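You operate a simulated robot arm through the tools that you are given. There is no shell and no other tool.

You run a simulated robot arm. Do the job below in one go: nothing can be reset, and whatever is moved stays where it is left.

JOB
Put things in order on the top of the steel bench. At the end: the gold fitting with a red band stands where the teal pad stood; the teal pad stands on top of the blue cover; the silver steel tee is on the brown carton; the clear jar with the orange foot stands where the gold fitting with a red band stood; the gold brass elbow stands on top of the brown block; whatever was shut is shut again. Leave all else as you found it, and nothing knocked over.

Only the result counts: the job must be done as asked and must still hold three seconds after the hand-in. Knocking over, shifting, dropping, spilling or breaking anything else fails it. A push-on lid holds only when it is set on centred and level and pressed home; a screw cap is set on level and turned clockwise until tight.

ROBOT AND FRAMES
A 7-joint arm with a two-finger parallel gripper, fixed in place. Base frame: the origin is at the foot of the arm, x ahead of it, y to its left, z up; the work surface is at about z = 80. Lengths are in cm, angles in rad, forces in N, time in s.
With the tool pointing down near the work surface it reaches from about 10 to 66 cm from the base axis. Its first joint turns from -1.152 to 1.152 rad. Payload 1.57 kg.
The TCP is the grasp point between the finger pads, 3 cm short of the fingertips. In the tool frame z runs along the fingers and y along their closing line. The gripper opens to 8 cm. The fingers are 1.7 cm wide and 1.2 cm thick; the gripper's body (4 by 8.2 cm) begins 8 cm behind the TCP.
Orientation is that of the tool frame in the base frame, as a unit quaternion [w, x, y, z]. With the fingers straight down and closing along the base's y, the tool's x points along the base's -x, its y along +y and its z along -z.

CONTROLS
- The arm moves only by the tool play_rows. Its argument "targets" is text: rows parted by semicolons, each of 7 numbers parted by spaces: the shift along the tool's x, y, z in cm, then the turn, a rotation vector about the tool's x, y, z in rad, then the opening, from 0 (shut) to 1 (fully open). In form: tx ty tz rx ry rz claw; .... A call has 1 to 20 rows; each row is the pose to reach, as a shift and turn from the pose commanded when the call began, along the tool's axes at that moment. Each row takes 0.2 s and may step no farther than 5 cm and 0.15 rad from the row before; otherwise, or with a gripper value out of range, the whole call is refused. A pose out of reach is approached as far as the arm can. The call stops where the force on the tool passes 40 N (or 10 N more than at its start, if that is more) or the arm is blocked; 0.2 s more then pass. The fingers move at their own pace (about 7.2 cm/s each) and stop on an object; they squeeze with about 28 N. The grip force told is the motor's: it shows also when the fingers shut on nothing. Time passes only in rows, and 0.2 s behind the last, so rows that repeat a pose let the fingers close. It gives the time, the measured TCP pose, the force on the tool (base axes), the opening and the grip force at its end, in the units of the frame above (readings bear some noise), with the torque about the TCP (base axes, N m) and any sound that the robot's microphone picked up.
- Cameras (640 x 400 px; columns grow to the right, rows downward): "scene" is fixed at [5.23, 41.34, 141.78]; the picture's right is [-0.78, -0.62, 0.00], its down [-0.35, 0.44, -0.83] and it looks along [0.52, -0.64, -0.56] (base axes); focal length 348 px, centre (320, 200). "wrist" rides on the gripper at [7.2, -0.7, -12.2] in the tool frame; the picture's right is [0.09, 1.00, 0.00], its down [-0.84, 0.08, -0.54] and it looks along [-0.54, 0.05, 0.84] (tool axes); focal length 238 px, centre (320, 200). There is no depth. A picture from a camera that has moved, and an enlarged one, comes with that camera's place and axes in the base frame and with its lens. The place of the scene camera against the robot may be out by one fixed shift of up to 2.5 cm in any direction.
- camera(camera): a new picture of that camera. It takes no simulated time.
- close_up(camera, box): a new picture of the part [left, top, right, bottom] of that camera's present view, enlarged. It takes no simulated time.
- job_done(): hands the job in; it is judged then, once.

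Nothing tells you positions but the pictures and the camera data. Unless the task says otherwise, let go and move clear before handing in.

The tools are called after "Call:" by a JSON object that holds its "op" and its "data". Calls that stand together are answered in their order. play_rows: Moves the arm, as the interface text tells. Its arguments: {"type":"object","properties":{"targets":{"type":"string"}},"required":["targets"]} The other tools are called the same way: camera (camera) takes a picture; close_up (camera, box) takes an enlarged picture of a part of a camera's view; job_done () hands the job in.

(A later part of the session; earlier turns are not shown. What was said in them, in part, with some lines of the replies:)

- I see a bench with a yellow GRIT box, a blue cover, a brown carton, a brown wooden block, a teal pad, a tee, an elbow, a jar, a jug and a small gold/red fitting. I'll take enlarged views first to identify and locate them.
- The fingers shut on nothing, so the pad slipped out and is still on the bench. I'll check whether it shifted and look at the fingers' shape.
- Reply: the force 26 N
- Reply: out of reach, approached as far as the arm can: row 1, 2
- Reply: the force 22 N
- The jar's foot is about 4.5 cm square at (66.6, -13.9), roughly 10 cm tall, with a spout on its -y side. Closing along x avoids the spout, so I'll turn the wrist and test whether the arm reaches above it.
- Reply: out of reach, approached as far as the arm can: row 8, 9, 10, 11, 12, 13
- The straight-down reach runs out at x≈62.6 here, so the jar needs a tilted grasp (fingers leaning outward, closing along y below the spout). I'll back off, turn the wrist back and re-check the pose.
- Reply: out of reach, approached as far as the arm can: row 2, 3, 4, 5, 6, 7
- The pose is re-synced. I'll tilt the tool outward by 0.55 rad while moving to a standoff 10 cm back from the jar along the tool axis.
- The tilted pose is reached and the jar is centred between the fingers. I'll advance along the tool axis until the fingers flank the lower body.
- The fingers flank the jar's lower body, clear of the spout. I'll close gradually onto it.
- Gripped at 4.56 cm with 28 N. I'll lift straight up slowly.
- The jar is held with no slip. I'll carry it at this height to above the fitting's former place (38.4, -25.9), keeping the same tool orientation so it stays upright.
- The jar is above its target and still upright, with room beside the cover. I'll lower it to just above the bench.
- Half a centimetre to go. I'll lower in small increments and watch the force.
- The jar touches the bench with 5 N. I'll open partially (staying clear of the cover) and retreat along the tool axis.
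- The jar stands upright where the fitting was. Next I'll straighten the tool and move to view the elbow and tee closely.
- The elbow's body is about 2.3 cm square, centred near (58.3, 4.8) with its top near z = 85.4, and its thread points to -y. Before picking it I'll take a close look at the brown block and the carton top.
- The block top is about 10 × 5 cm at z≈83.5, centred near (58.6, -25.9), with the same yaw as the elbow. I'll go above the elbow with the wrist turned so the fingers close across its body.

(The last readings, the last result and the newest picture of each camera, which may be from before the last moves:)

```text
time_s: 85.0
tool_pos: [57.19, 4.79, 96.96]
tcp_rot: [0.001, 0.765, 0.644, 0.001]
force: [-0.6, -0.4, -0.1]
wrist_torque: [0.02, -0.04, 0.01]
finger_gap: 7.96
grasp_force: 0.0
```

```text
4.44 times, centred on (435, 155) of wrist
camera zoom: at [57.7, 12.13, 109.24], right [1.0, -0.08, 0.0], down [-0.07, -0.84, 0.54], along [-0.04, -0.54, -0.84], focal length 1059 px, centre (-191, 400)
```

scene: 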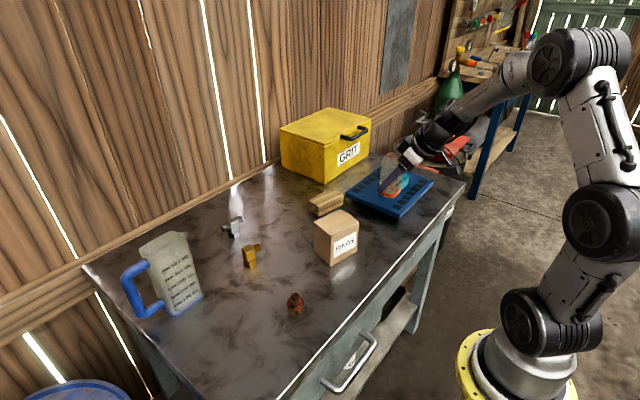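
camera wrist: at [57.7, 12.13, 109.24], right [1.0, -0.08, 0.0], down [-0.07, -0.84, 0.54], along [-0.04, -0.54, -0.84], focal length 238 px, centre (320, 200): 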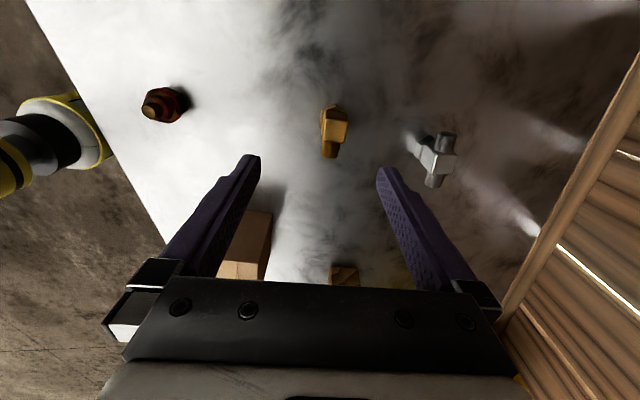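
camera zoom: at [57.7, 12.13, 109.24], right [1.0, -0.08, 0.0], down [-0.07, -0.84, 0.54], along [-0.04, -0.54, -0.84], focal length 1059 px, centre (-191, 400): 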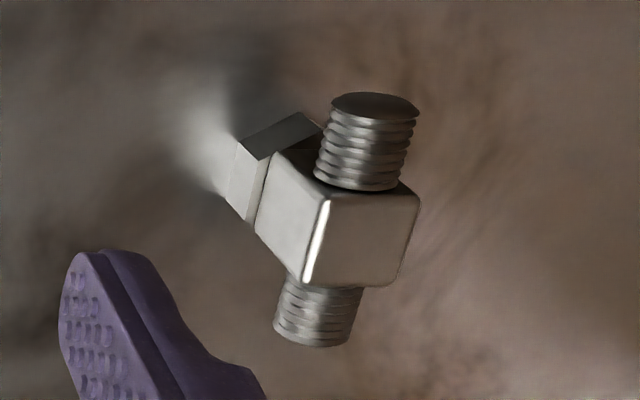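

The elbow has a 2.3 cm square body on a hex foot of similar width. I'll descend to put the fingers on the body faces at x≈58.55 and close.

Call:
{"op": "play_rows", "data": {"targets": "0.13 0.74 1.5 0 0 0 1; 0.255 1.48 4 0 0 0 1; 0.255 1.48 8 0 0 0 1; 0.255 1.48 11 0 0 0 1; 0.255 1.48 12.3 0 0 0 1; 0.255 1.48 12.65 0 0 0 1; 0.255 1.48 12.65 0 0 0 1"}}

Call:
{"op": "camera", "data": {"camera": "wrist"}}

Call:
{"op": "close_up", "data": {"camera": "scene", "box": [205, 180, 325, 280]}}

```text
time_s: 86.6
tool_pos: [58.59, 4.93, 84.31]
tcp_rot: [0.0, 0.765, 0.644, 0.0]
force: [0.5, -0.2, 0.8]
wrist_torque: [0.0, 0.05, 0.01]
finger_gap: 8.01
grasp_force: 0.1
```

```text
taken
camera wrist: at [59.18, 12.19, 96.69], right [1.0, -0.08, 0.0], down [-0.07, -0.84, 0.54], along [-0.04, -0.54, -0.84], focal length 238 px, centre (320, 200)
```

wrist: 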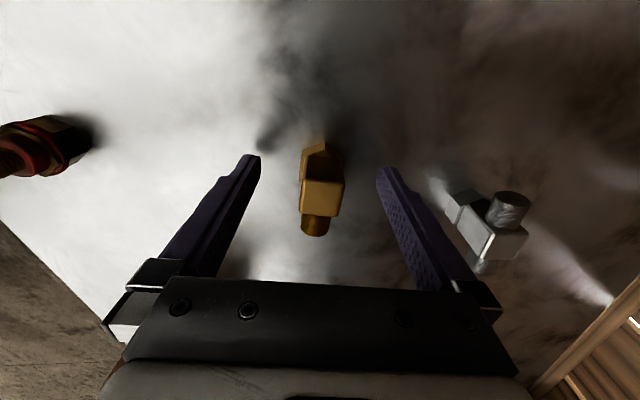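

```text
4.00 times, centred on (265, 230) of scene
camera zoom: at [5.23, 41.34, 141.78], right [-0.78, -0.62, 0.0], down [-0.35, 0.44, -0.83], along [0.52, -0.64, -0.56], focal length 1393 px, centre (540, 80)
```

zoom: 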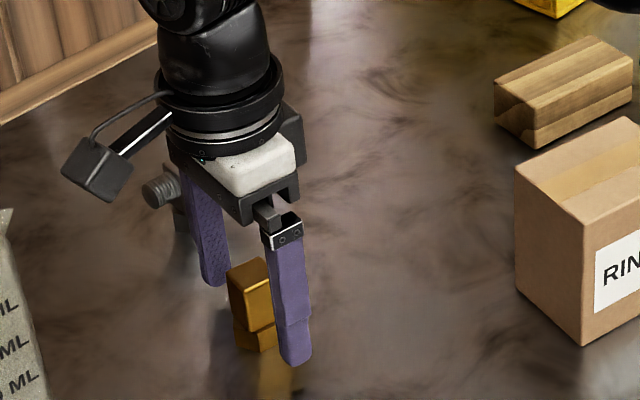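

The elbow is centred between the fingers. I'll close on it, then lift gently.

Call:
{"op": "play_rows", "data": {"targets": "0 0 0 0 0 0 0.7; 0 0 0 0 0 0 0.45; 0 0 0 0 0 0 0.35; 0 0 0 0 0 0 0.2; 0 0 0 0 0 0 0; 0 0 0 0 0 0 0; 0 0 0 0 0 0 0"}}

Call:
{"op": "camera", "data": {"camera": "wrist"}}

```text
time_s: 88.2
tool_pos: [58.73, 4.88, 84.41]
tcp_rot: [0.0, 0.765, 0.644, 0.0]
force: [0.7, 0.3, -1.0]
wrist_torque: [0.01, -0.03, 0.04]
finger_gap: 2.95
grasp_force: 27.7
```

```text
taken
camera wrist: at [59.18, 12.19, 96.71], right [1.0, -0.08, 0.0], down [-0.07, -0.84, 0.54], along [-0.04, -0.54, -0.84], focal length 238 px, centre (320, 200)
```

wrist: 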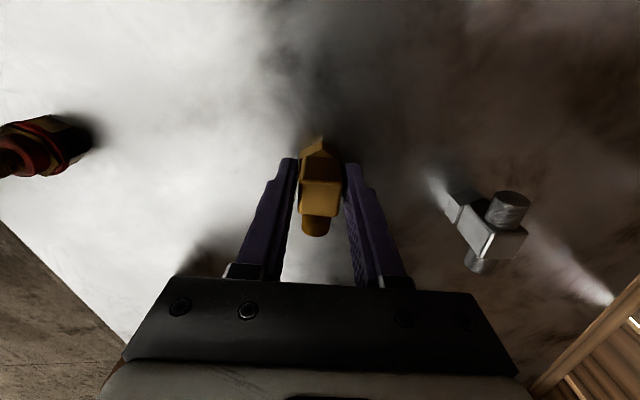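

The gap of 2.95 cm means the tips caught only the top of the hex foot. I'll reopen, rise 0.7 cm so the pads take the body faces, and close again.

Call:
{"op": "play_rows", "data": {"targets": "0 0 0 0 0 0 0.5; 0 0 0 0 0 0 0.6; 0 0 -0.35 0 0 0 0.6; 0 0 -0.7 0 0 0 0.6; 0 0 -0.7 0 0 0 0.4; 0 0 -0.7 0 0 0 0.3; 0 0 -0.7 0 0 0 0; 0 0 -0.7 0 0 0 0; 0 0 -0.7 0 0 0 0"}}

Call:
{"op": "camera", "data": {"camera": "wrist"}}

```text
time_s: 90.2
tool_pos: [58.74, 4.83, 85.12]
tcp_rot: [0.0, 0.765, 0.644, 0.0]
force: [-0.8, 0.3, 0.1]
wrist_torque: [0.02, -0.01, -0.02]
finger_gap: 2.45
grasp_force: 28.1
```

```text
taken
camera wrist: at [59.2, 12.14, 97.39], right [1.0, -0.08, 0.0], down [-0.07, -0.84, 0.54], along [-0.04, -0.54, -0.84], focal length 238 px, centre (320, 200)
```

wrist: 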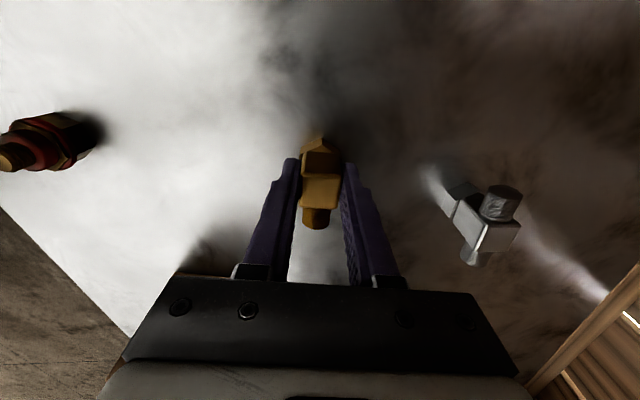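

Now the grip is 2.45 cm on the body. I'll lift slowly.

Call:
{"op": "play_rows", "data": {"targets": "0 0 -0.2 0 0 0 0; 0 0 -0.5 0 0 0 0; 0 0 -1 0 0 0 0; 0 0 -1.6 0 0 0 0; 0 0 -2.4 0 0 0 0; 0 0 -3.4 0 0 0 0; 0 0 -4.6 0 0 0 0; 0 0 -5.8 0 0 0 0; 0 0 -7 0 0 0 0; 0 0 -8 0 0 0 0; 0 0 -8.7 0 0 0 0; 0 0 -9 0 0 0 0; 0 0 -9 0 0 0 0"}}

Call:
{"op": "camera", "data": {"camera": "wrist"}}

Call:
{"op": "close_up", "data": {"camera": "scene", "box": [205, 130, 345, 250]}}

```text
time_s: 93.0
tool_pos: [58.72, 4.86, 94.14]
tcp_rot: [0.001, 0.766, 0.643, -0.001]
force: [0.2, 0.4, -1.5]
wrist_torque: [0.05, -0.02, 0.0]
finger_gap: 2.47
grasp_force: 28.2
```

```text
taken
camera wrist: at [59.2, 12.14, 106.38], right [1.0, -0.08, 0.0], down [-0.07, -0.84, 0.54], along [-0.04, -0.54, -0.84], focal length 238 px, centre (320, 200)
```

wrist: 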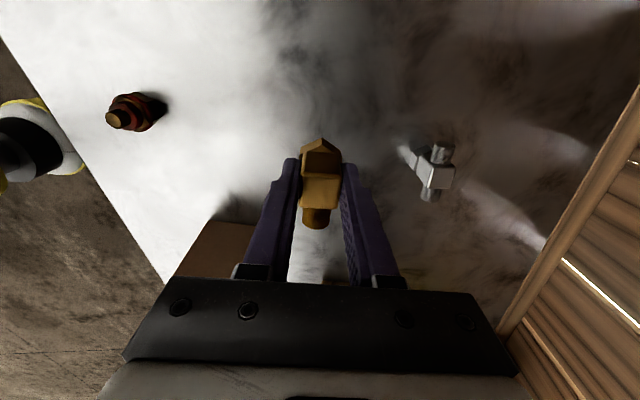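

```text
3.33 times, centred on (275, 190) of scene
camera zoom: at [5.24, 41.34, 141.78], right [-0.78, -0.62, 0.0], down [-0.35, 0.44, -0.83], along [0.52, -0.64, -0.56], focal length 1161 px, centre (470, 233)
```

zoom: 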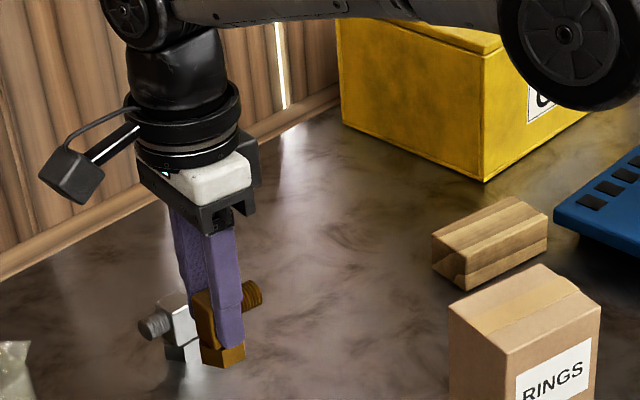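

The elbow is held upright. I'll carry it in -y to above the block.

Call:
{"op": "play_rows", "data": {"targets": "-0.58 0.09 0 0 0 0 0; -1.73 0.28 0 0 0 0 0; -3.46 0.55 0 0 0 0 0; -5.48 0.88 0 0 0 0 0; -7.78 1.25 0 0 0 0 0; -10.09 1.62 0 0 0 0 0; -12.39 1.99 0 0 0 0 0; -14.70 2.36 0 0 0 0 0; -17.00 2.73 0 0 0 0 0; -19.31 3.10 0 0 0 0 0; -21.62 3.47 0 0 0 0 0; -23.63 3.79 0 0 0 0 0; -25.36 4.07 0 0 0 0 0; -26.80 4.30 0 0 0 0 0; -27.96 4.48 0 0 0 0 0; -28.82 4.62 0 0 0 0 0; -28.82 4.62 0 0 0 0 0"}}

Call:
{"op": "camera", "data": {"camera": "wrist"}}

Call:
{"op": "close_up", "data": {"camera": "scene", "box": [260, 110, 400, 230]}}

```text
time_s: 96.6
tool_pos: [58.39, -24.34, 94.07]
tcp_rot: [0.0, 0.765, 0.644, 0.0]
force: [-1.4, 0.3, -2.0]
wrist_torque: [0.0, -0.02, 0.01]
finger_gap: 2.46
grasp_force: 28.3
```

```text
taken
camera wrist: at [58.93, -17.03, 106.39], right [1.0, -0.08, 0.0], down [-0.07, -0.84, 0.54], along [-0.04, -0.54, -0.84], focal length 238 px, centre (320, 200)
```

wrist: 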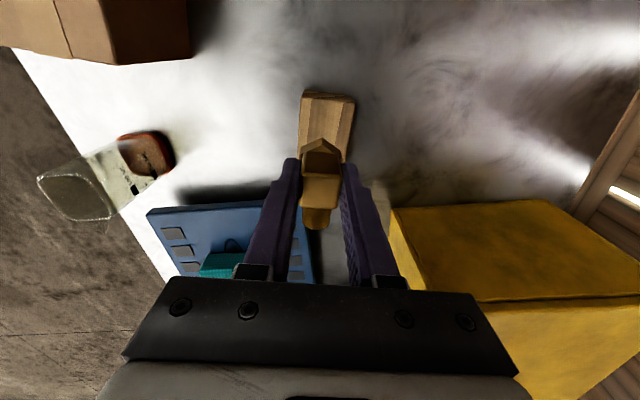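

```text
3.33 times, centred on (330, 170) of scene
camera zoom: at [5.24, 41.34, 141.78], right [-0.78, -0.62, 0.0], down [-0.35, 0.44, -0.83], along [0.52, -0.64, -0.56], focal length 1161 px, centre (287, 300)
```

zoom: 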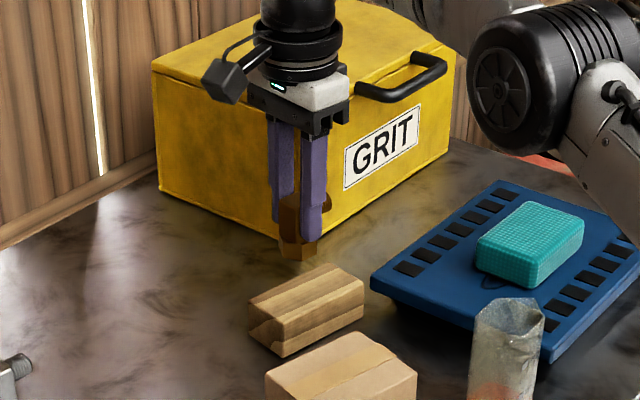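

The elbow should shift about 0.5 cm outward to sit on the block's centreline. I'll do that while lowering to just above the block top.

Call:
{"op": "play_rows", "data": {"targets": "0.02 0.1 0.5 0 0 0 0; 0.04 0.25 1.3 0 0 0 0; 0.07 0.4 2.4 0 0 0 0; 0.094 0.542 3.4 0 0 0 0; 0.094 0.542 4.1 0 0 0 0; 0.094 0.542 4.6 0 0 0 0; 0.094 0.542 4.6 0 0 0 0"}}

Call:
{"op": "camera", "data": {"camera": "wrist"}}

Call:
{"op": "close_up", "data": {"camera": "scene", "box": [290, 140, 370, 220]}}

Call:
{"op": "close_up", "data": {"camera": "wrist", "box": [270, 60, 390, 240]}}

```text
time_s: 98.2
tool_pos: [58.95, -24.38, 89.47]
tcp_rot: [0.0, 0.765, 0.644, 0.001]
force: [-0.2, 0.3, -1.3]
wrist_torque: [0.02, 0.02, -0.01]
finger_gap: 2.48
grasp_force: 28.4
```

```text
taken
camera wrist: at [59.38, -17.04, 101.7], right [1.0, -0.08, 0.0], down [-0.07, -0.84, 0.54], along [-0.04, -0.54, -0.84], focal length 238 px, centre (320, 200)
```

wrist: 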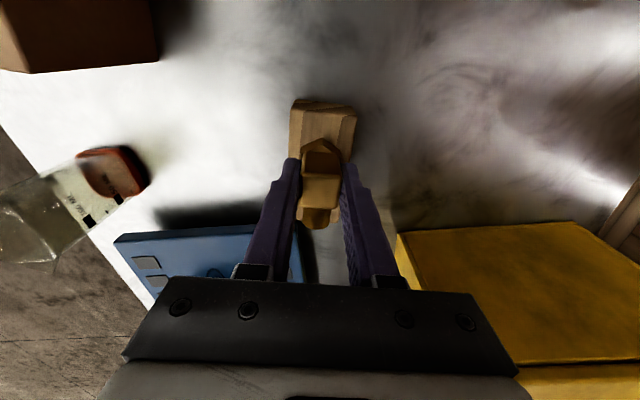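

```text
5.00 times, centred on (330, 180) of scene
camera zoom: at [5.24, 41.34, 141.78], right [-0.78, -0.62, 0.0], down [-0.35, 0.44, -0.83], along [0.52, -0.64, -0.56], focal length 1742 px, centre (270, 300)
```

zoom: 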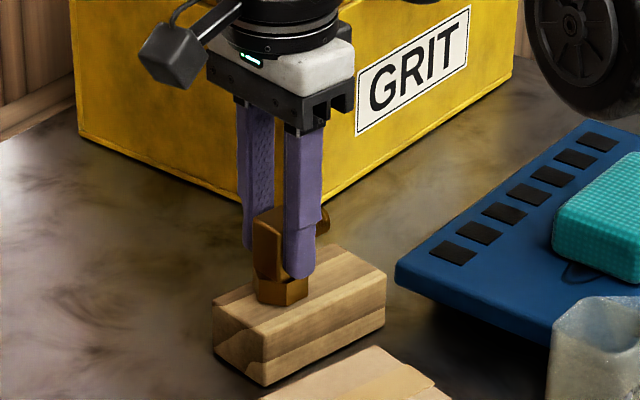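

```text
2.22 times, centred on (330, 150) of wrist
camera zoom: at [59.38, -17.04, 101.7], right [1.0, -0.08, 0.0], down [-0.07, -0.84, 0.54], along [-0.04, -0.54, -0.84], focal length 530 px, centre (298, 311)
```

zoom: 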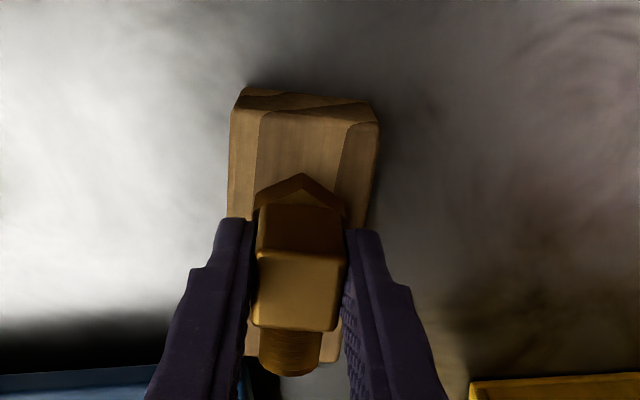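

The elbow is centred over the block's width. I'll lower it gently until contact.

Call:
{"op": "play_rows", "data": {"targets": "0 0 0.2 0 0 0 0; 0 0 0.4 0 0 0 0; 0 0 0.6 0 0 0 0; 0 0 0.7 0 0 0 0; 0 0 0.7 0 0 0 0"}}

Call:
{"op": "close_up", "data": {"camera": "scene", "box": [290, 150, 360, 220]}}

```text
time_s: 99.4
tool_pos: [58.87, -24.4, 89.14]
tcp_rot: [0.003, 0.765, 0.644, 0.001]
force: [-4.5, 2.1, 15.9]
wrist_torque: [0.07, 0.33, -0.04]
finger_gap: 2.46
grasp_force: 28.1
```

```text
5.71 times, centred on (325, 185) of scene
camera zoom: at [5.19, 41.36, 141.78], right [-0.78, -0.62, 0.0], down [-0.35, 0.44, -0.83], along [0.52, -0.64, -0.56], focal length 1990 px, centre (291, 286)
```

zoom: 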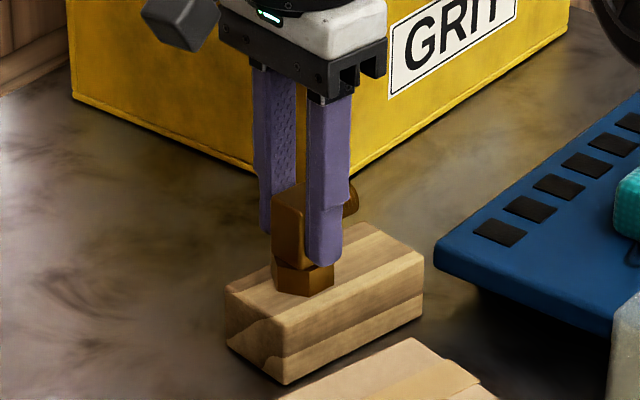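

It's in contact with the block top at 16 N. I'll ease up a little, then release.

Call:
{"op": "play_rows", "data": {"targets": "0 0 -0.15 0 0 0 0; 0 0 -0.3 0 0 0 0; 0 0 -0.3 0 0 0 0"}}

```text
time_s: 100.2
tool_pos: [58.92, -24.49, 89.21]
tcp_rot: [0.001, 0.765, 0.644, 0.0]
force: [1.9, 0.3, 8.8]
wrist_torque: [0.05, -0.11, 0.02]
finger_gap: 2.46
grasp_force: 27.9
```

Call:
{"op": "play_rows", "data": {"targets": "0 0 -0.08 0 0 0 0; 0 0 -0.08 0 0 0 0; 0 0 -0.08 0 0 0 0"}}

```text
time_s: 101.0
tool_pos: [58.76, -24.44, 89.02]
tcp_rot: [-0.001, 0.764, 0.645, -0.001]
force: [1.9, 0.2, 3.5]
wrist_torque: [-0.05, -0.13, -0.03]
finger_gap: 2.47
grasp_force: 27.8
```

The load is light at 3.5 N. I'll open the fingers, rise clear of the elbow, then move back toward the base.

Call:
{"op": "play_rows", "data": {"targets": "0 0 0 0 0 0 0.35; 0 0 0 0 0 0 0.42; 0 0 0 0 0 0 0.5; 0 0 0 0 0 0 0.5; 0 0 -0.5 0 0 0 0.5; 0 0 -1.5 0 0 0 0.5; 0 0 -3 0 0 0 0.5; 0 0 -4.5 0 0 0 0.5; 0 0 -6 0 0 0 0.5; -0.17 -1 -7.5 0 0 0 0.5; -0.5 -3 -9 0 0 0 0.7; -1 -6 -10.5 0 0 0 1; -1.5 -9 -12 0 0 0 1; -1.5 -9 -12 0 0 0 1"}}

Call:
{"op": "camera", "data": {"camera": "wrist"}}

Call:
{"op": "camera", "data": {"camera": "scene"}}

Call:
{"op": "close_up", "data": {"camera": "scene", "box": [290, 160, 370, 230]}}

```text
time_s: 104.0
tool_pos: [49.62, -24.33, 101.26]
tcp_rot: [0.0, 0.765, 0.644, 0.0]
force: [0.2, 0.3, 0.5]
wrist_torque: [-0.01, -0.02, 0.0]
finger_gap: 8.01
grasp_force: 0.1
```

```text
taken
camera wrist: at [50.18, -16.99, 113.53], right [1.0, -0.08, 0.0], down [-0.07, -0.84, 0.54], along [-0.04, -0.54, -0.84], focal length 238 px, centre (320, 200)
```

wrist: 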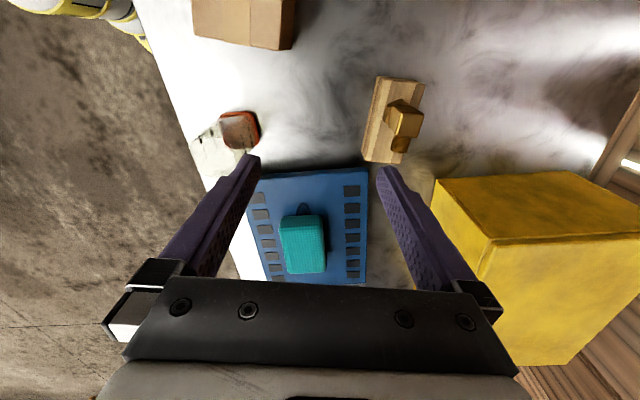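

```text
taken
```

scene: 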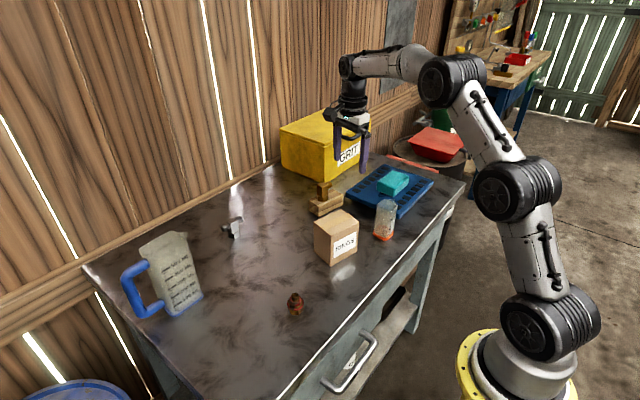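

```text
5.71 times, centred on (330, 195) of scene
camera zoom: at [5.23, 41.34, 141.78], right [-0.78, -0.62, 0.0], down [-0.35, 0.44, -0.83], along [0.52, -0.64, -0.56], focal length 1990 px, centre (263, 229)
```

zoom: 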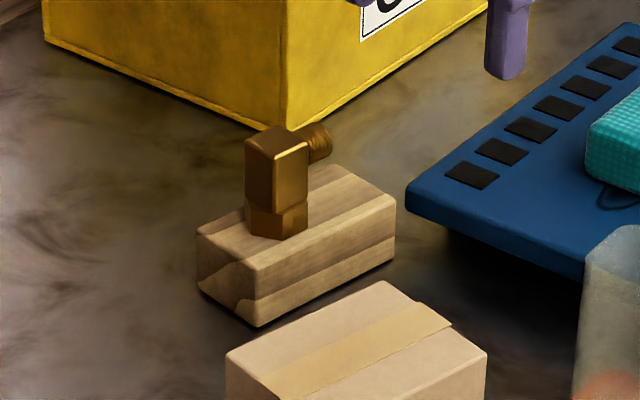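

The elbow stands on the block. The tee is last, so I'll move in front of it with the wrist turned back for a close look.

Call:
{"op": "play_rows", "data": {"targets": "2.14 0.43 0 0 0 -0.1385 1; 4.27 0.85 0 0 0 -0.277 1; 6.41 1.28 0 0 0 -0.4155 1; 8.54 1.7 0 0 0 -0.554 1; 10.68 2.13 0 0 0 -0.6925 1; 12.82 2.56 0 0 0 -0.831 1; 14.95 2.98 0 0 0 -0.9695 1; 17.09 3.41 0 0 0 -1.108 1; 19.22 3.83 0 0 0 -1.2465 1; 21.36 4.26 0 0 0 -1.385 1; 23.5 4.69 0 0 0 -1.5235 1; 25.63 5.11 0 0 0 -1.662 1; 25.63 5.11 0 0 0 -1.662 1"}}

Call:
{"op": "camera", "data": {"camera": "wrist"}}

Call:
{"op": "close_up", "data": {"camera": "wrist", "box": [270, 140, 390, 240]}}

```text
time_s: 106.8
tool_pos: [59.17, 0.02, 101.17]
tcp_rot: [0.0, 0.039, 0.999, 0.0]
force: [-0.2, -1.3, -0.5]
wrist_torque: [0.0, -0.02, -0.01]
finger_gap: 7.99
grasp_force: 0.0
```

```text
taken
camera wrist: at [51.94, 0.06, 113.37], right [-0.01, 1.0, 0.0], down [0.84, 0.01, 0.54], along [0.54, 0.01, -0.84], focal length 238 px, centre (320, 200)
```

wrist: 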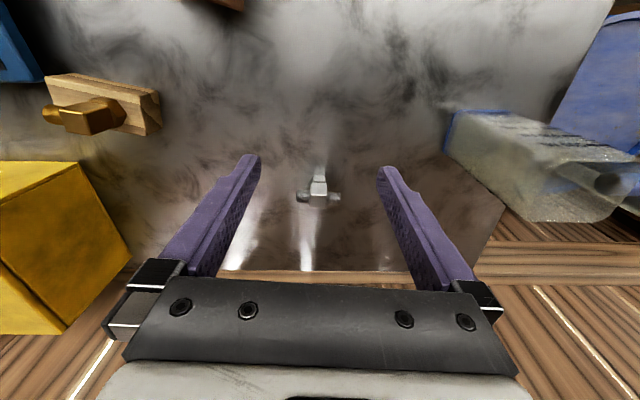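

```text
4.00 times, centred on (330, 190) of wrist
camera zoom: at [51.94, 0.06, 113.37], right [-0.01, 1.0, 0.0], down [0.84, 0.01, 0.54], along [0.54, 0.01, -0.84], focal length 953 px, centre (280, 240)
```

zoom: 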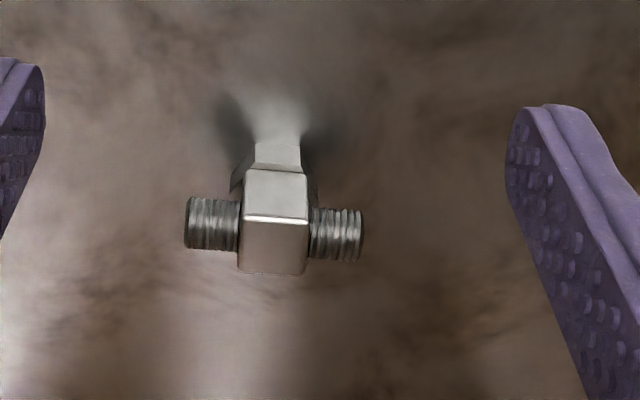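

The tee is centred at about (70.5, 0.1) with its threaded run along y, about 6.4 cm long. I'll tilt outward 0.55 rad and move to a standoff 10 cm back along the approach line.

Call:
{"op": "play_rows", "data": {"targets": "-1 0.2 1.2 0 -0.11 0 1; -2.3 0.4 3 0 -0.22 0 1; -3.6 0.6 5 0 -0.33 0 1; -5 0.8 7 0 -0.44 0 1; -6.28 1.0 9.1 0 -0.55 0 1; -6.28 1.0 9.1 0 -0.55 0 1"}}

Call:
{"op": "camera", "data": {"camera": "wrist"}}

Call:
{"op": "close_up", "data": {"camera": "wrist", "box": [250, 60, 390, 200]}}

```text
time_s: 108.2
tool_pos: [65.51, 0.61, 91.99]
tcp_rot: [0.272, 0.039, 0.962, -0.011]
force: [-0.4, 0.0, -0.5]
wrist_torque: [-0.02, 0.03, 0.01]
finger_gap: 8.0
grasp_force: 0.0
```

```text
taken
camera wrist: at [52.92, 1.0, 98.73], right [0.0, 1.0, -0.05], down [0.43, 0.04, 0.9], along [0.9, -0.02, -0.43], focal length 238 px, centre (320, 200)
```

wrist: 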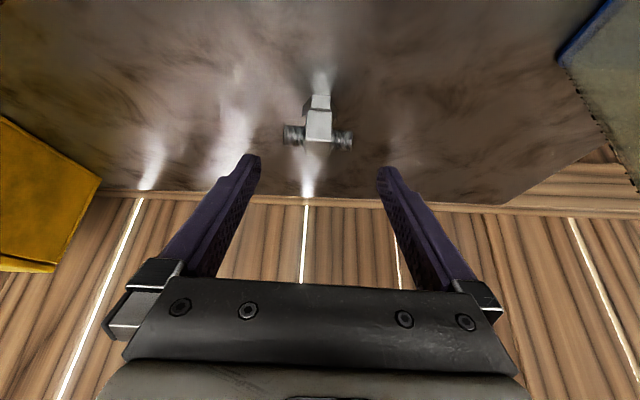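

```text
2.86 times, centred on (320, 130) of wrist
camera zoom: at [52.92, 1.0, 98.73], right [0.0, 1.0, -0.05], down [0.43, 0.04, 0.9], along [0.9, -0.02, -0.43], focal length 681 px, centre (320, 400)
```

zoom: 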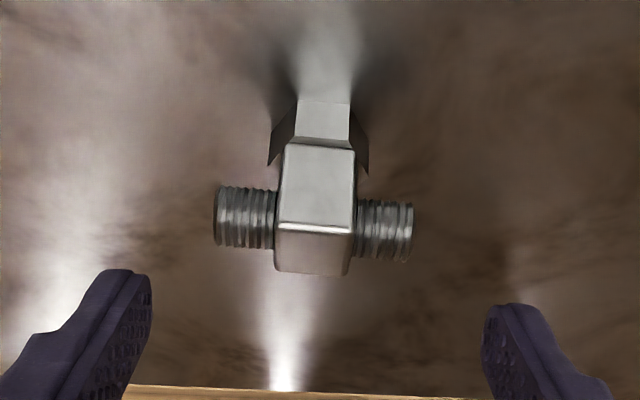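

The run spans y = -3.1 to 3.3 at z≈83.8, centred between the open fingers. I'll advance along the tool axis.

Call:
{"op": "play_rows", "data": {"targets": "0 0 2 0 0 0 1; 0 0 4 0 0 0 1; 0 0 6 0 0 0 1; 0 0 7.5 0 0 0 1; 0 0 8.8 0 0 0 1; 0 0 9.6 0 0 0 1; 0 0 10 0 0 0 1; 0 0 10 0 0 0 1"}}

Call:
{"op": "camera", "data": {"camera": "wrist"}}

Call:
{"op": "close_up", "data": {"camera": "scene", "box": [190, 170, 290, 260]}}

```text
time_s: 110.0
tool_pos: [70.64, 0.22, 83.55]
tcp_rot: [0.271, 0.039, 0.962, -0.011]
force: [0.6, 0.0, 1.1]
wrist_torque: [0.0, -0.03, 0.01]
finger_gap: 8.0
grasp_force: 0.1
```

```text
taken
camera wrist: at [58.12, 0.56, 90.31], right [0.0, 1.0, -0.05], down [0.43, 0.04, 0.9], along [0.9, -0.02, -0.43], focal length 238 px, centre (320, 200)
```

wrist: 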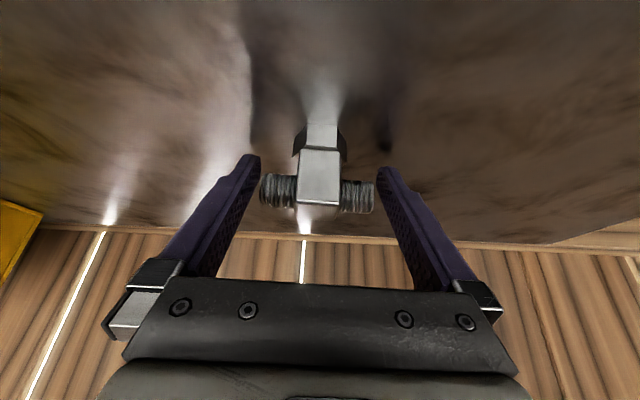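

```text
4.44 times, centred on (240, 215) of scene
camera zoom: at [5.23, 41.34, 141.78], right [-0.78, -0.62, 0.0], down [-0.35, 0.44, -0.83], along [0.52, -0.64, -0.56], focal length 1548 px, centre (676, 133)
```

zoom: 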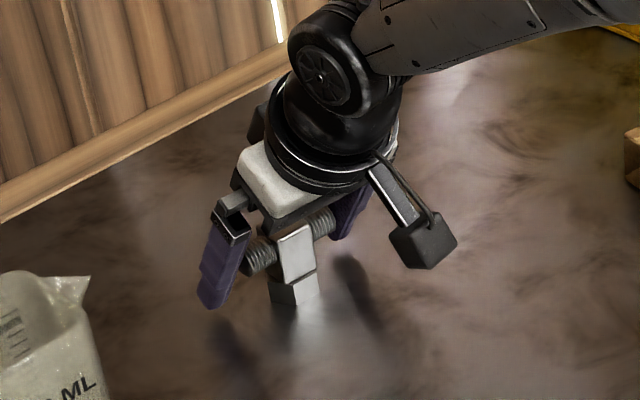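

The run's axis lines up with the grasp point. I'll close gently onto the thread ends.

Call:
{"op": "play_rows", "data": {"targets": "0 0 0 0 0 0 0.92; 0 0 0 0 0 0 0.86; 0 0 0 0 0 0 0.82; 0 0 0 0 0 0 0.78; 0 0 0 0 0 0 0.7; 0 0 0 0 0 0 0.4; 0 0 0 0 0 0 0; 0 0 0 0 0 0 0; 0 0 0 0 0 0 0"}}

Call:
{"op": "camera", "data": {"camera": "wrist"}}

```text
time_s: 112.0
tool_pos: [70.7, 0.11, 83.64]
tcp_rot: [0.272, 0.039, 0.962, -0.011]
force: [-0.6, -0.4, 0.6]
wrist_torque: [-0.01, 0.03, 0.03]
finger_gap: 6.38
grasp_force: 28.3
```

```text
taken
camera wrist: at [58.11, 0.56, 90.33], right [0.0, 1.0, -0.05], down [0.43, 0.04, 0.9], along [0.9, -0.02, -0.43], focal length 238 px, centre (320, 200)
```

wrist: 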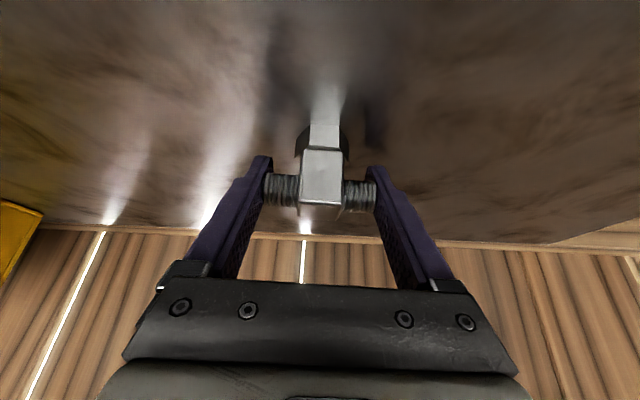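

Gripped at 6.38 cm. I'll lift slowly straight up and check.

Call:
{"op": "play_rows", "data": {"targets": "-0.1 0 -0.17 0 0 0 0; -0.21 0 -0.34 0 0 0 0; -0.365 0 -0.6 0 0 0 0; -0.523 0 -0.8525 0 0 0 0; -0.784 0 -1.279 0 0 0 0; -1.045 0 -1.705 0 0 0 0; -1.045 0 -1.705 0 0 0 0"}}

Call:
{"op": "camera", "data": {"camera": "wrist"}}

Call:
{"op": "close_up", "data": {"camera": "scene", "box": [190, 170, 290, 260]}}

```text
time_s: 113.6
tool_pos: [70.78, 0.08, 85.62]
tcp_rot: [0.271, 0.039, 0.962, -0.011]
force: [0.0, -0.5, -1.7]
wrist_torque: [-0.01, -0.02, 0.01]
finger_gap: 6.38
grasp_force: 27.9
```

```text
taken
camera wrist: at [58.24, 0.56, 92.3], right [0.0, 1.0, -0.05], down [0.43, 0.04, 0.9], along [0.9, -0.02, -0.43], focal length 238 px, centre (320, 200)
```

wrist: 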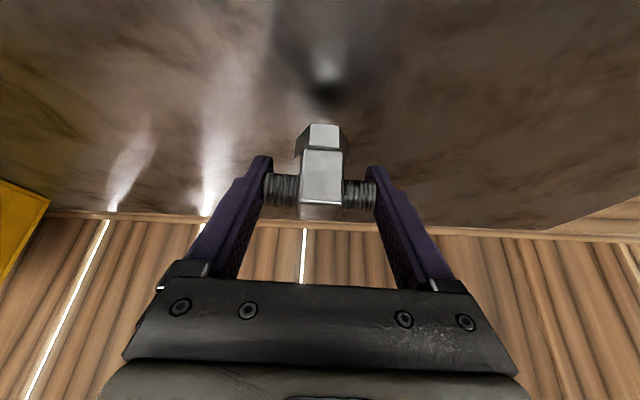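

```text
4.44 times, centred on (240, 215) of scene
camera zoom: at [5.24, 41.34, 141.78], right [-0.78, -0.62, 0.0], down [-0.35, 0.44, -0.83], along [0.52, -0.64, -0.56], focal length 1548 px, centre (676, 133)
```

zoom: 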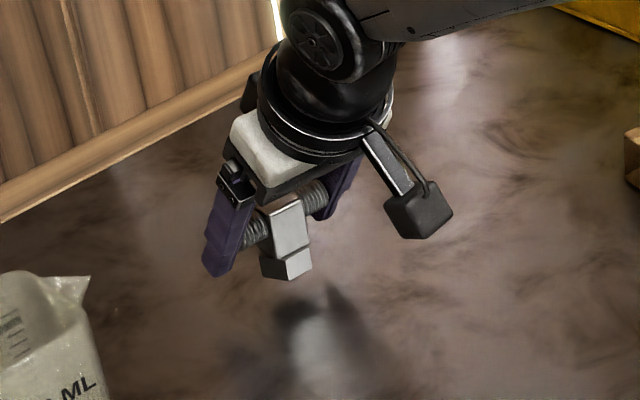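

The tee is off the bench. I'll zoom in to check whether it has pivoted in the grip.

Call:
{"op": "close_up", "data": {"camera": "wrist", "box": [250, 100, 390, 240]}}

Call:
{"op": "close_up", "data": {"camera": "scene", "box": [225, 200, 275, 245]}}

```text
2.86 times, centred on (320, 170) of wrist
camera zoom: at [58.24, 0.56, 92.3], right [0.0, 1.0, -0.05], down [0.43, 0.04, 0.9], along [0.9, -0.02, -0.43], focal length 681 px, centre (320, 286)
```

zoom: 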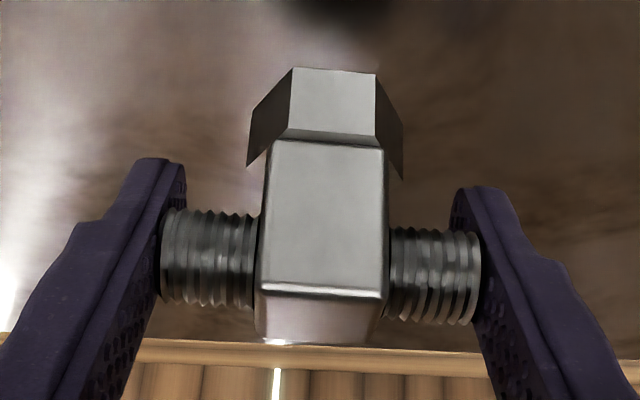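

```text
8.89 times, centred on (250, 222) of scene
camera zoom: at [5.24, 41.34, 141.78], right [-0.78, -0.62, 0.0], down [-0.35, 0.44, -0.83], along [0.52, -0.64, -0.56], focal length 3096 px, centre (942, 0)
```

zoom: 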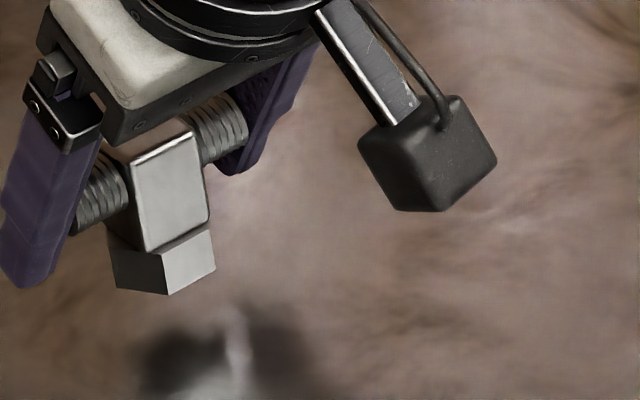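

The tee hangs upright in the grip. I'll raise it further while carrying it back to above the carton at about (44.2, -11.9), keeping the tool orientation.

Call:
{"op": "play_rows", "data": {"targets": "-0.52 0 -0.85 0 0 0 0; -1.31 0 -2.13 0 0 0 0; -2.35 0 -3.84 0 0 0 0; -2.58 -0.53 -6.04 0 0 0 0; -2.40 -1.34 -8.50 0 0 0 0; -1.86 -2.30 -10.94 0 0 0 0; -0.956 -3.37 -13.14 0 0 0 0; 0.294 -4.48 -14.96 0 0 0 0; 1.887 -5.65 -16.40 0 0 0 0; 3.689 -6.83 -17.51 0 0 0 0; 5.491 -8.0 -18.61 0 0 0 0; 7.293 -9.17 -19.71 0 0 0 0; 9.095 -10.35 -20.82 0 0 0 0; 10.816 -11.46 -21.87 0 0 0 0; 12.372 -12.47 -22.83 0 0 0 0; 13.602 -13.26 -23.58 0 0 0 0; 14.421 -13.79 -24.08 0 0 0 0; 14.79 -14.05 -24.31 0 0 0 0; 14.79 -14.05 -24.31 0 0 0 0"}}

Call:
{"op": "camera", "data": {"camera": "wrist"}}

Call:
{"op": "camera", "data": {"camera": "scene"}}

Call:
{"op": "close_up", "data": {"camera": "scene", "box": [290, 150, 400, 270]}}

```text
time_s: 117.6
tool_pos: [44.27, -11.79, 98.62]
tcp_rot: [0.272, 0.038, 0.962, -0.011]
force: [-0.7, -0.1, -1.3]
wrist_torque: [-0.03, -0.04, 0.03]
finger_gap: 6.38
grasp_force: 28.8
```

```text
taken
camera wrist: at [31.71, -11.45, 105.35], right [0.0, 1.0, -0.05], down [0.43, 0.04, 0.9], along [0.9, -0.02, -0.43], focal length 238 px, centre (320, 200)
```

wrist: 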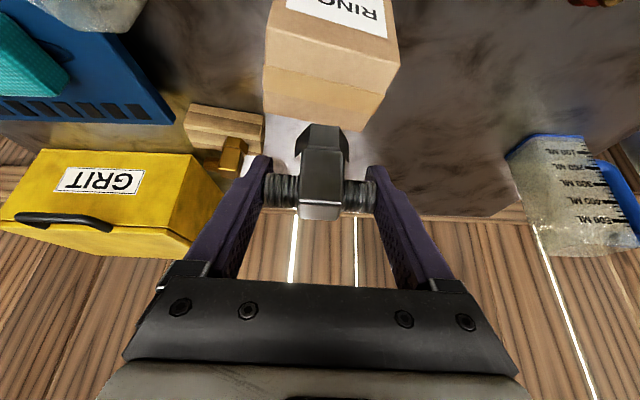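

```text
taken
```

scene: 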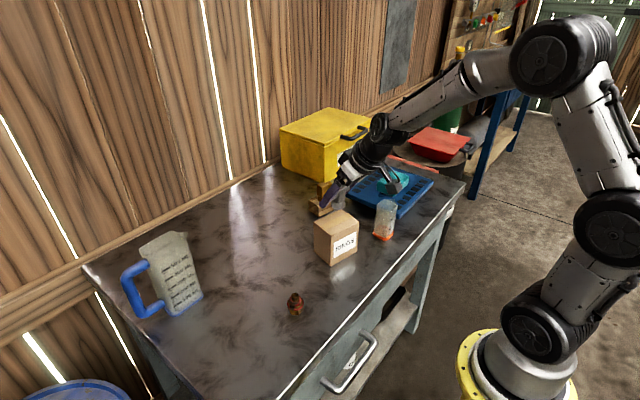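

```text
3.33 times, centred on (345, 210) of scene
camera zoom: at [5.24, 41.34, 141.78], right [-0.78, -0.62, 0.0], down [-0.35, 0.44, -0.83], along [0.52, -0.64, -0.56], focal length 1161 px, centre (237, 167)
```

zoom: 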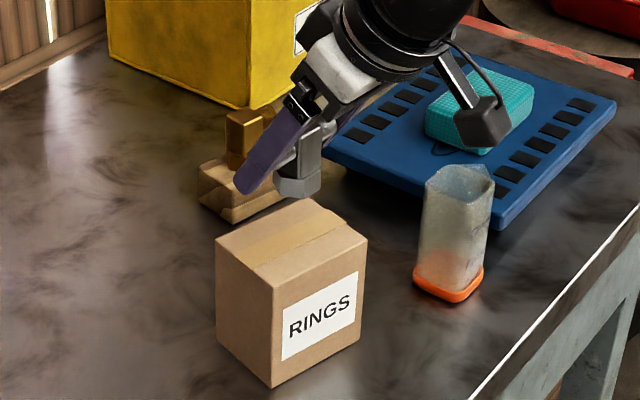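

The tee is over the carton. I'll zoom in on the carton top to work out its height and centre precisely.

Call:
{"op": "close_up", "data": {"camera": "wrist", "box": [250, 0, 410, 140]}}

Call:
{"op": "close_up", "data": {"camera": "wrist", "box": [250, 100, 390, 240]}}

```text
2.86 times, centred on (330, 70) of wrist
camera zoom: at [31.71, -11.45, 105.35], right [0.0, 1.0, -0.05], down [0.43, 0.04, 0.9], along [0.9, -0.02, -0.43], focal length 681 px, centre (291, 571)
```

zoom: 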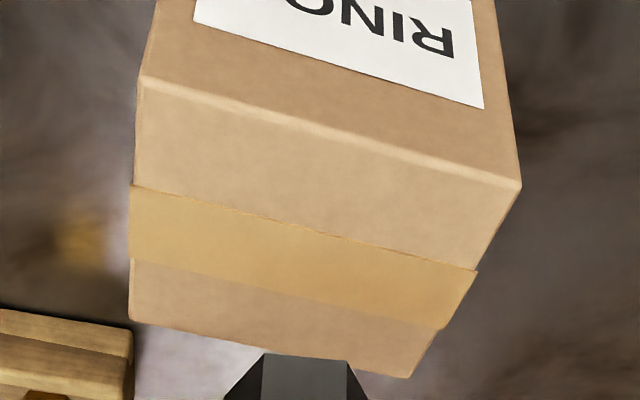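

```text
2.86 times, centred on (320, 170) of wrist
camera zoom: at [31.71, -11.45, 105.35], right [0.0, 1.0, -0.05], down [0.43, 0.04, 0.9], along [0.9, -0.02, -0.43], focal length 681 px, centre (320, 286)
```

zoom: 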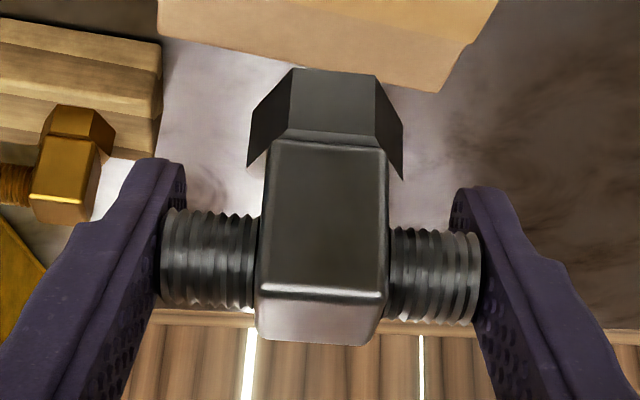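

The carton top is at z≈90, centred near (44.4, -11.9), which is almost directly below the tee. I'll lower to about 0.8 cm above it.

Call:
{"op": "play_rows", "data": {"targets": "0.26 0 0.54 0 0 0 0; 0.73 0.01 1.43 0 0 0 0; 1.20 0.02 2.43 0 0 0 0; 1.67 0.02 3.20 0 0 0 0; 1.985 0.02 3.71 0 0 0 0; 1.985 0.02 3.71 0 0 0 0"}}

Call:
{"op": "camera", "data": {"camera": "wrist"}}

Call:
{"op": "close_up", "data": {"camera": "scene", "box": [300, 170, 380, 270]}}

```text
time_s: 119.0
tool_pos: [44.64, -11.85, 94.55]
tcp_rot: [0.271, 0.039, 0.962, -0.011]
force: [0.4, -0.6, -1.5]
wrist_torque: [-0.01, -0.01, -0.03]
finger_gap: 6.37
grasp_force: 28.4
```

```text
taken
camera wrist: at [32.07, -11.4, 101.12], right [0.0, 1.0, -0.05], down [0.43, 0.04, 0.9], along [0.9, -0.02, -0.43], focal length 238 px, centre (320, 200)
```

wrist: 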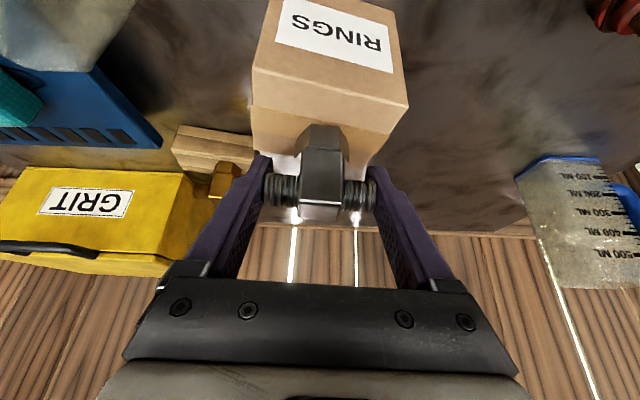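

```text
4.00 times, centred on (340, 220) of scene
camera zoom: at [5.24, 41.34, 141.78], right [-0.78, -0.62, 0.0], down [-0.35, 0.44, -0.83], along [0.52, -0.64, -0.56], focal length 1393 px, centre (240, 120)
```

zoom: 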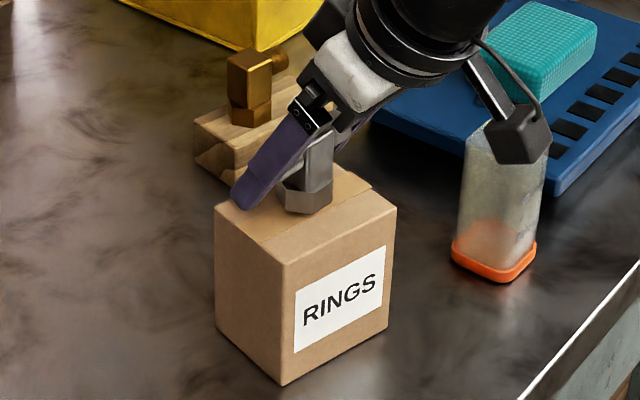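

The tee is centred over the carton. I'll lower in small steps until the force shows contact.

Call:
{"op": "play_rows", "data": {"targets": "0.08 0 0.128 0 0 0 0; 0.157 0 0.256 0 0 0 0; 0.235 0 0.384 0 0 0 0; 0.261 0 0.426 0 0 0 0; 0.261 0 0.426 0 0 0 0"}}

```text
time_s: 120.2
tool_pos: [44.59, -11.88, 93.9]
tcp_rot: [0.271, 0.04, 0.962, -0.011]
force: [-0.3, 0.3, -0.9]
wrist_torque: [0.0, 0.02, 0.01]
finger_gap: 6.39
grasp_force: 27.9
```

Call:
{"op": "play_rows", "data": {"targets": "0.05 0 0.085 0 0 0 0; 0.105 0 0.17 0 0 0 0; 0.105 0 0.17 0 0 0 0"}}

Call:
{"op": "close_up", "data": {"camera": "scene", "box": [310, 180, 370, 240]}}

```text
time_s: 121.0
tool_pos: [44.59, -11.76, 93.64]
tcp_rot: [0.27, 0.038, 0.962, -0.011]
force: [0.3, 0.1, -1.5]
wrist_torque: [0.03, 0.0, -0.03]
finger_gap: 6.38
grasp_force: 28.0
```

```text
6.67 times, centred on (340, 210) of scene
camera zoom: at [5.24, 41.34, 141.78], right [-0.78, -0.62, 0.0], down [-0.35, 0.44, -0.83], along [0.52, -0.64, -0.56], focal length 2322 px, centre (187, 133)
```

zoom: 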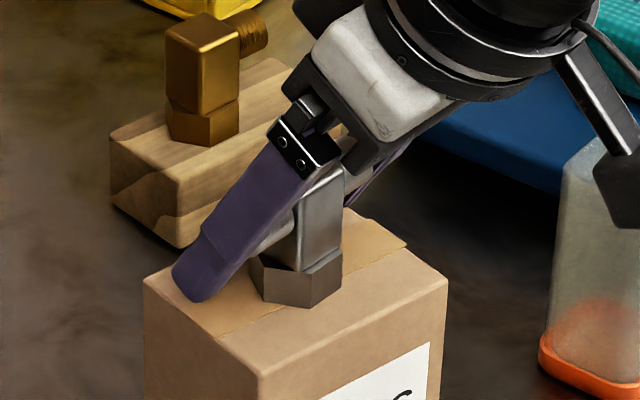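

Call:
{"op": "play_rows", "data": {"targets": "0.05 0 0.085 0 0 0 0; 0.08 0 0.128 0 0 0 0; 0.08 0 0.128 0 0 0 0"}}

```text
time_s: 121.8
tool_pos: [44.6, -11.79, 93.69]
tcp_rot: [0.271, 0.039, 0.962, -0.011]
force: [-0.6, 2.1, 3.6]
wrist_torque: [0.1, 0.09, 0.04]
finger_gap: 6.36
grasp_force: 28.5
```

It's in light contact with the carton top. I'll open the fingers slowly and retreat along the tool axis.

Call:
{"op": "play_rows", "data": {"targets": "0 0 0 0 0 0 0.82; 0 0 0 0 0 0 0.88; 0 0 0 0 0 0 0.95; 0 0 0 0 0 0 1; 0 0 0 0 0 0 1; 0 0 -0.5 0 0 0 1; 0 0 -1.5 0 0 0 1; 0 0 -3 0 0 0 1; 0 0 -5 0 0 0 1; 0 0 -7.5 0 0 0 1; 0 0 -10 0 0 0 1; 0 0 -12 0 0 0 1; 0 0 -12 0 0 0 1"}}

Call:
{"op": "camera", "data": {"camera": "wrist"}}

Call:
{"op": "camera", "data": {"camera": "scene"}}

Call:
{"op": "close_up", "data": {"camera": "scene", "box": [300, 160, 400, 270]}}

```text
time_s: 124.6
tool_pos: [38.31, -11.48, 103.9]
tcp_rot: [0.272, 0.038, 0.962, -0.011]
force: [-0.6, -0.2, 0.0]
wrist_torque: [0.01, 0.0, 0.07]
finger_gap: 8.0
grasp_force: 0.1
```

```text
taken
camera wrist: at [25.75, -11.0, 110.55], right [0.0, 1.0, -0.05], down [0.44, 0.04, 0.9], along [0.9, -0.02, -0.43], focal length 238 px, centre (320, 200)
```

wrist: 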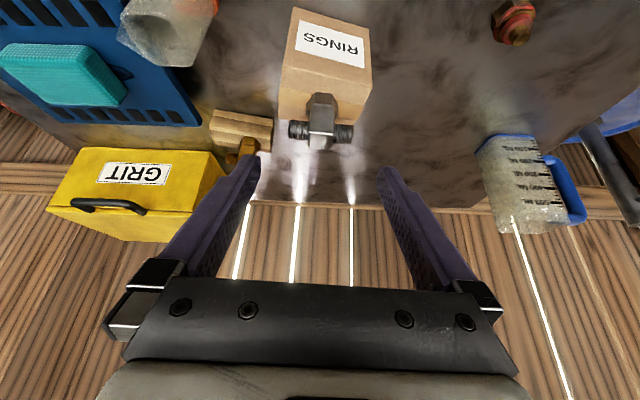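

```text
taken
```

scene: 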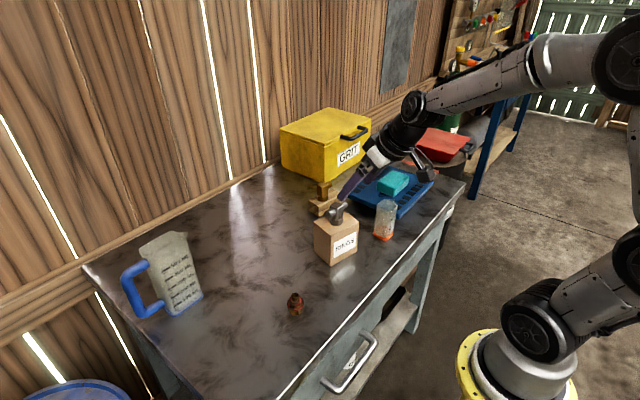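

```text
3.64 times, centred on (350, 215) of scene
camera zoom: at [5.23, 41.34, 141.78], right [-0.78, -0.62, 0.0], down [-0.35, 0.44, -0.83], along [0.52, -0.64, -0.56], focal length 1267 px, centre (211, 146)
```

zoom: 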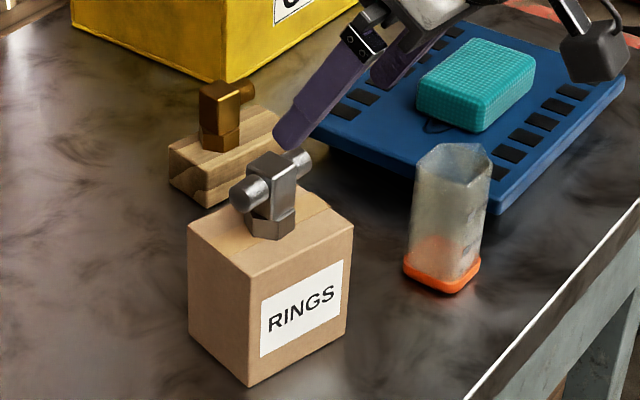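

The tee stands on the carton, and all five moves are done. I'll raise the arm clear, straighten it and do a final check from above.

Call:
{"op": "play_rows", "data": {"targets": "-1.05 0 -1.7 0 0 0 1; -2.6 0 -4.26 0 0 0 1; -4.2 0 -6.8 0 0 0 1; -5.75 0 -9.4 0 0.11 0 1; -6.8 0 -11.1 0 0.22 0 1; -6.8 0 -11.1 0 0.33 0 1; -6.8 0 -11.1 0 0.44 0 1; -6.8 0 -11.1 0 0.55 0 1; -6.8 0 -11.1 0 0.55 0 1"}}

Call:
{"op": "camera", "data": {"camera": "wrist"}}

Call:
{"op": "camera", "data": {"camera": "scene"}}

Call:
{"op": "close_up", "data": {"camera": "scene", "box": [255, 265, 335, 335]}}

Call:
{"op": "close_up", "data": {"camera": "scene", "box": [300, 150, 460, 250]}}

```text
time_s: 126.6
tool_pos: [38.41, -11.23, 116.83]
tcp_rot: [-0.001, 0.039, 0.999, 0.0]
force: [0.2, -0.5, 0.8]
wrist_torque: [0.0, 0.02, 0.02]
finger_gap: 8.02
grasp_force: 0.0
```

```text
taken
camera wrist: at [31.09, -11.27, 129.04], right [-0.01, 1.0, 0.0], down [0.84, 0.01, 0.54], along [0.54, 0.01, -0.84], focal length 238 px, centre (320, 200)
```

wrist: 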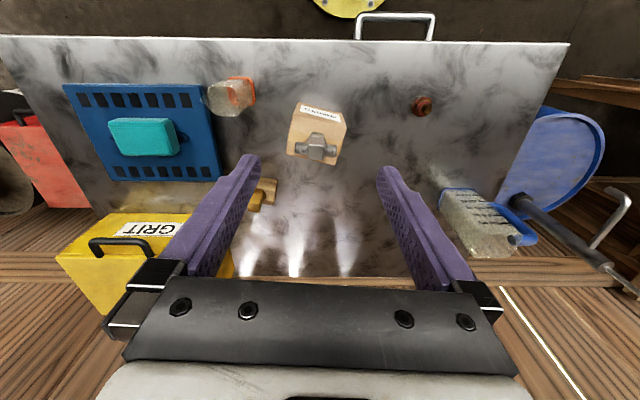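

```text
taken
```

scene: 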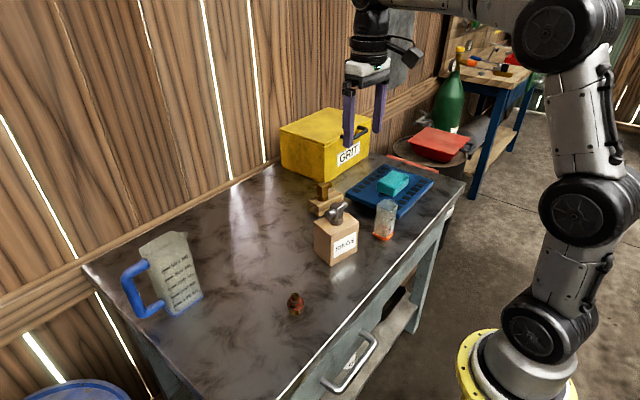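

```text
5.71 times, centred on (295, 300) of scene
camera zoom: at [5.24, 41.34, 141.78], right [-0.78, -0.62, 0.0], down [-0.35, 0.44, -0.83], along [0.52, -0.64, -0.56], focal length 1990 px, centre (463, -371)
```

zoom: 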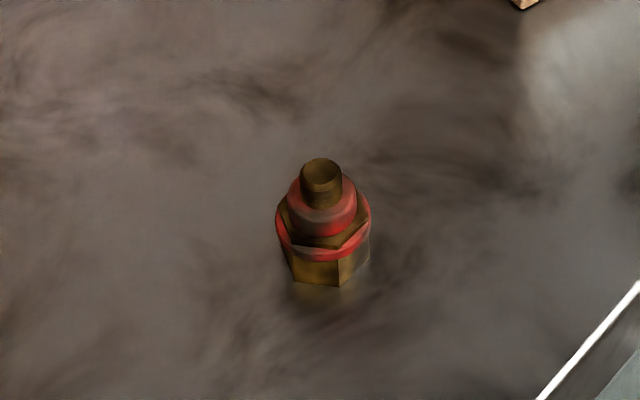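

```text
4.00 times, centred on (380, 200) of scene
camera zoom: at [5.24, 41.34, 141.78], right [-0.78, -0.62, 0.0], down [-0.35, 0.44, -0.83], along [0.52, -0.64, -0.56], focal length 1393 px, centre (80, 200)
```

zoom: 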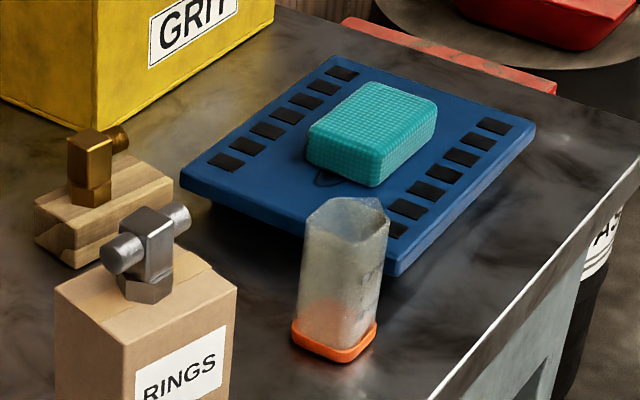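

Final check:
- The teal pad is on the blue cover.
- The red-banded fitting is at the pad's old spot.
- The jar is at the fitting's old spot.
- The elbow is on the block and the tee is on the carton.

The GRIT box and carton are still shut, nothing else has moved, and the arm is clear, so I'm handing in.

Call:
{"op": "job_done", "data": {}}

```text
The job is handed in.
```

I've handed the job in. In the last pictures before hand-in, everything was in its asked-for place and upright:

| Item | Where it stands now |
|---|---|
| Teal pad | On the blue cover, near its middle |
| Gold fitting with red band | Where the teal pad stood |
| Clear jar with orange foot | Where the gold fitting stood, within about 0.3 cm by the pictures |
| Gold brass elbow | On the brown block |
| Silver steel tee | On the brown carton, near its middle |

I opened nothing, and the yellow GRIT box and the carton are still shut. The carton, block and cover show no shift against the first pictures, and the jug looks untouched.

The teal pad slipped out of the first grip and slid about 0.2 cm on the bench. I picked it up again with a slower lift, and I placed the fitting at the pad's original spot.
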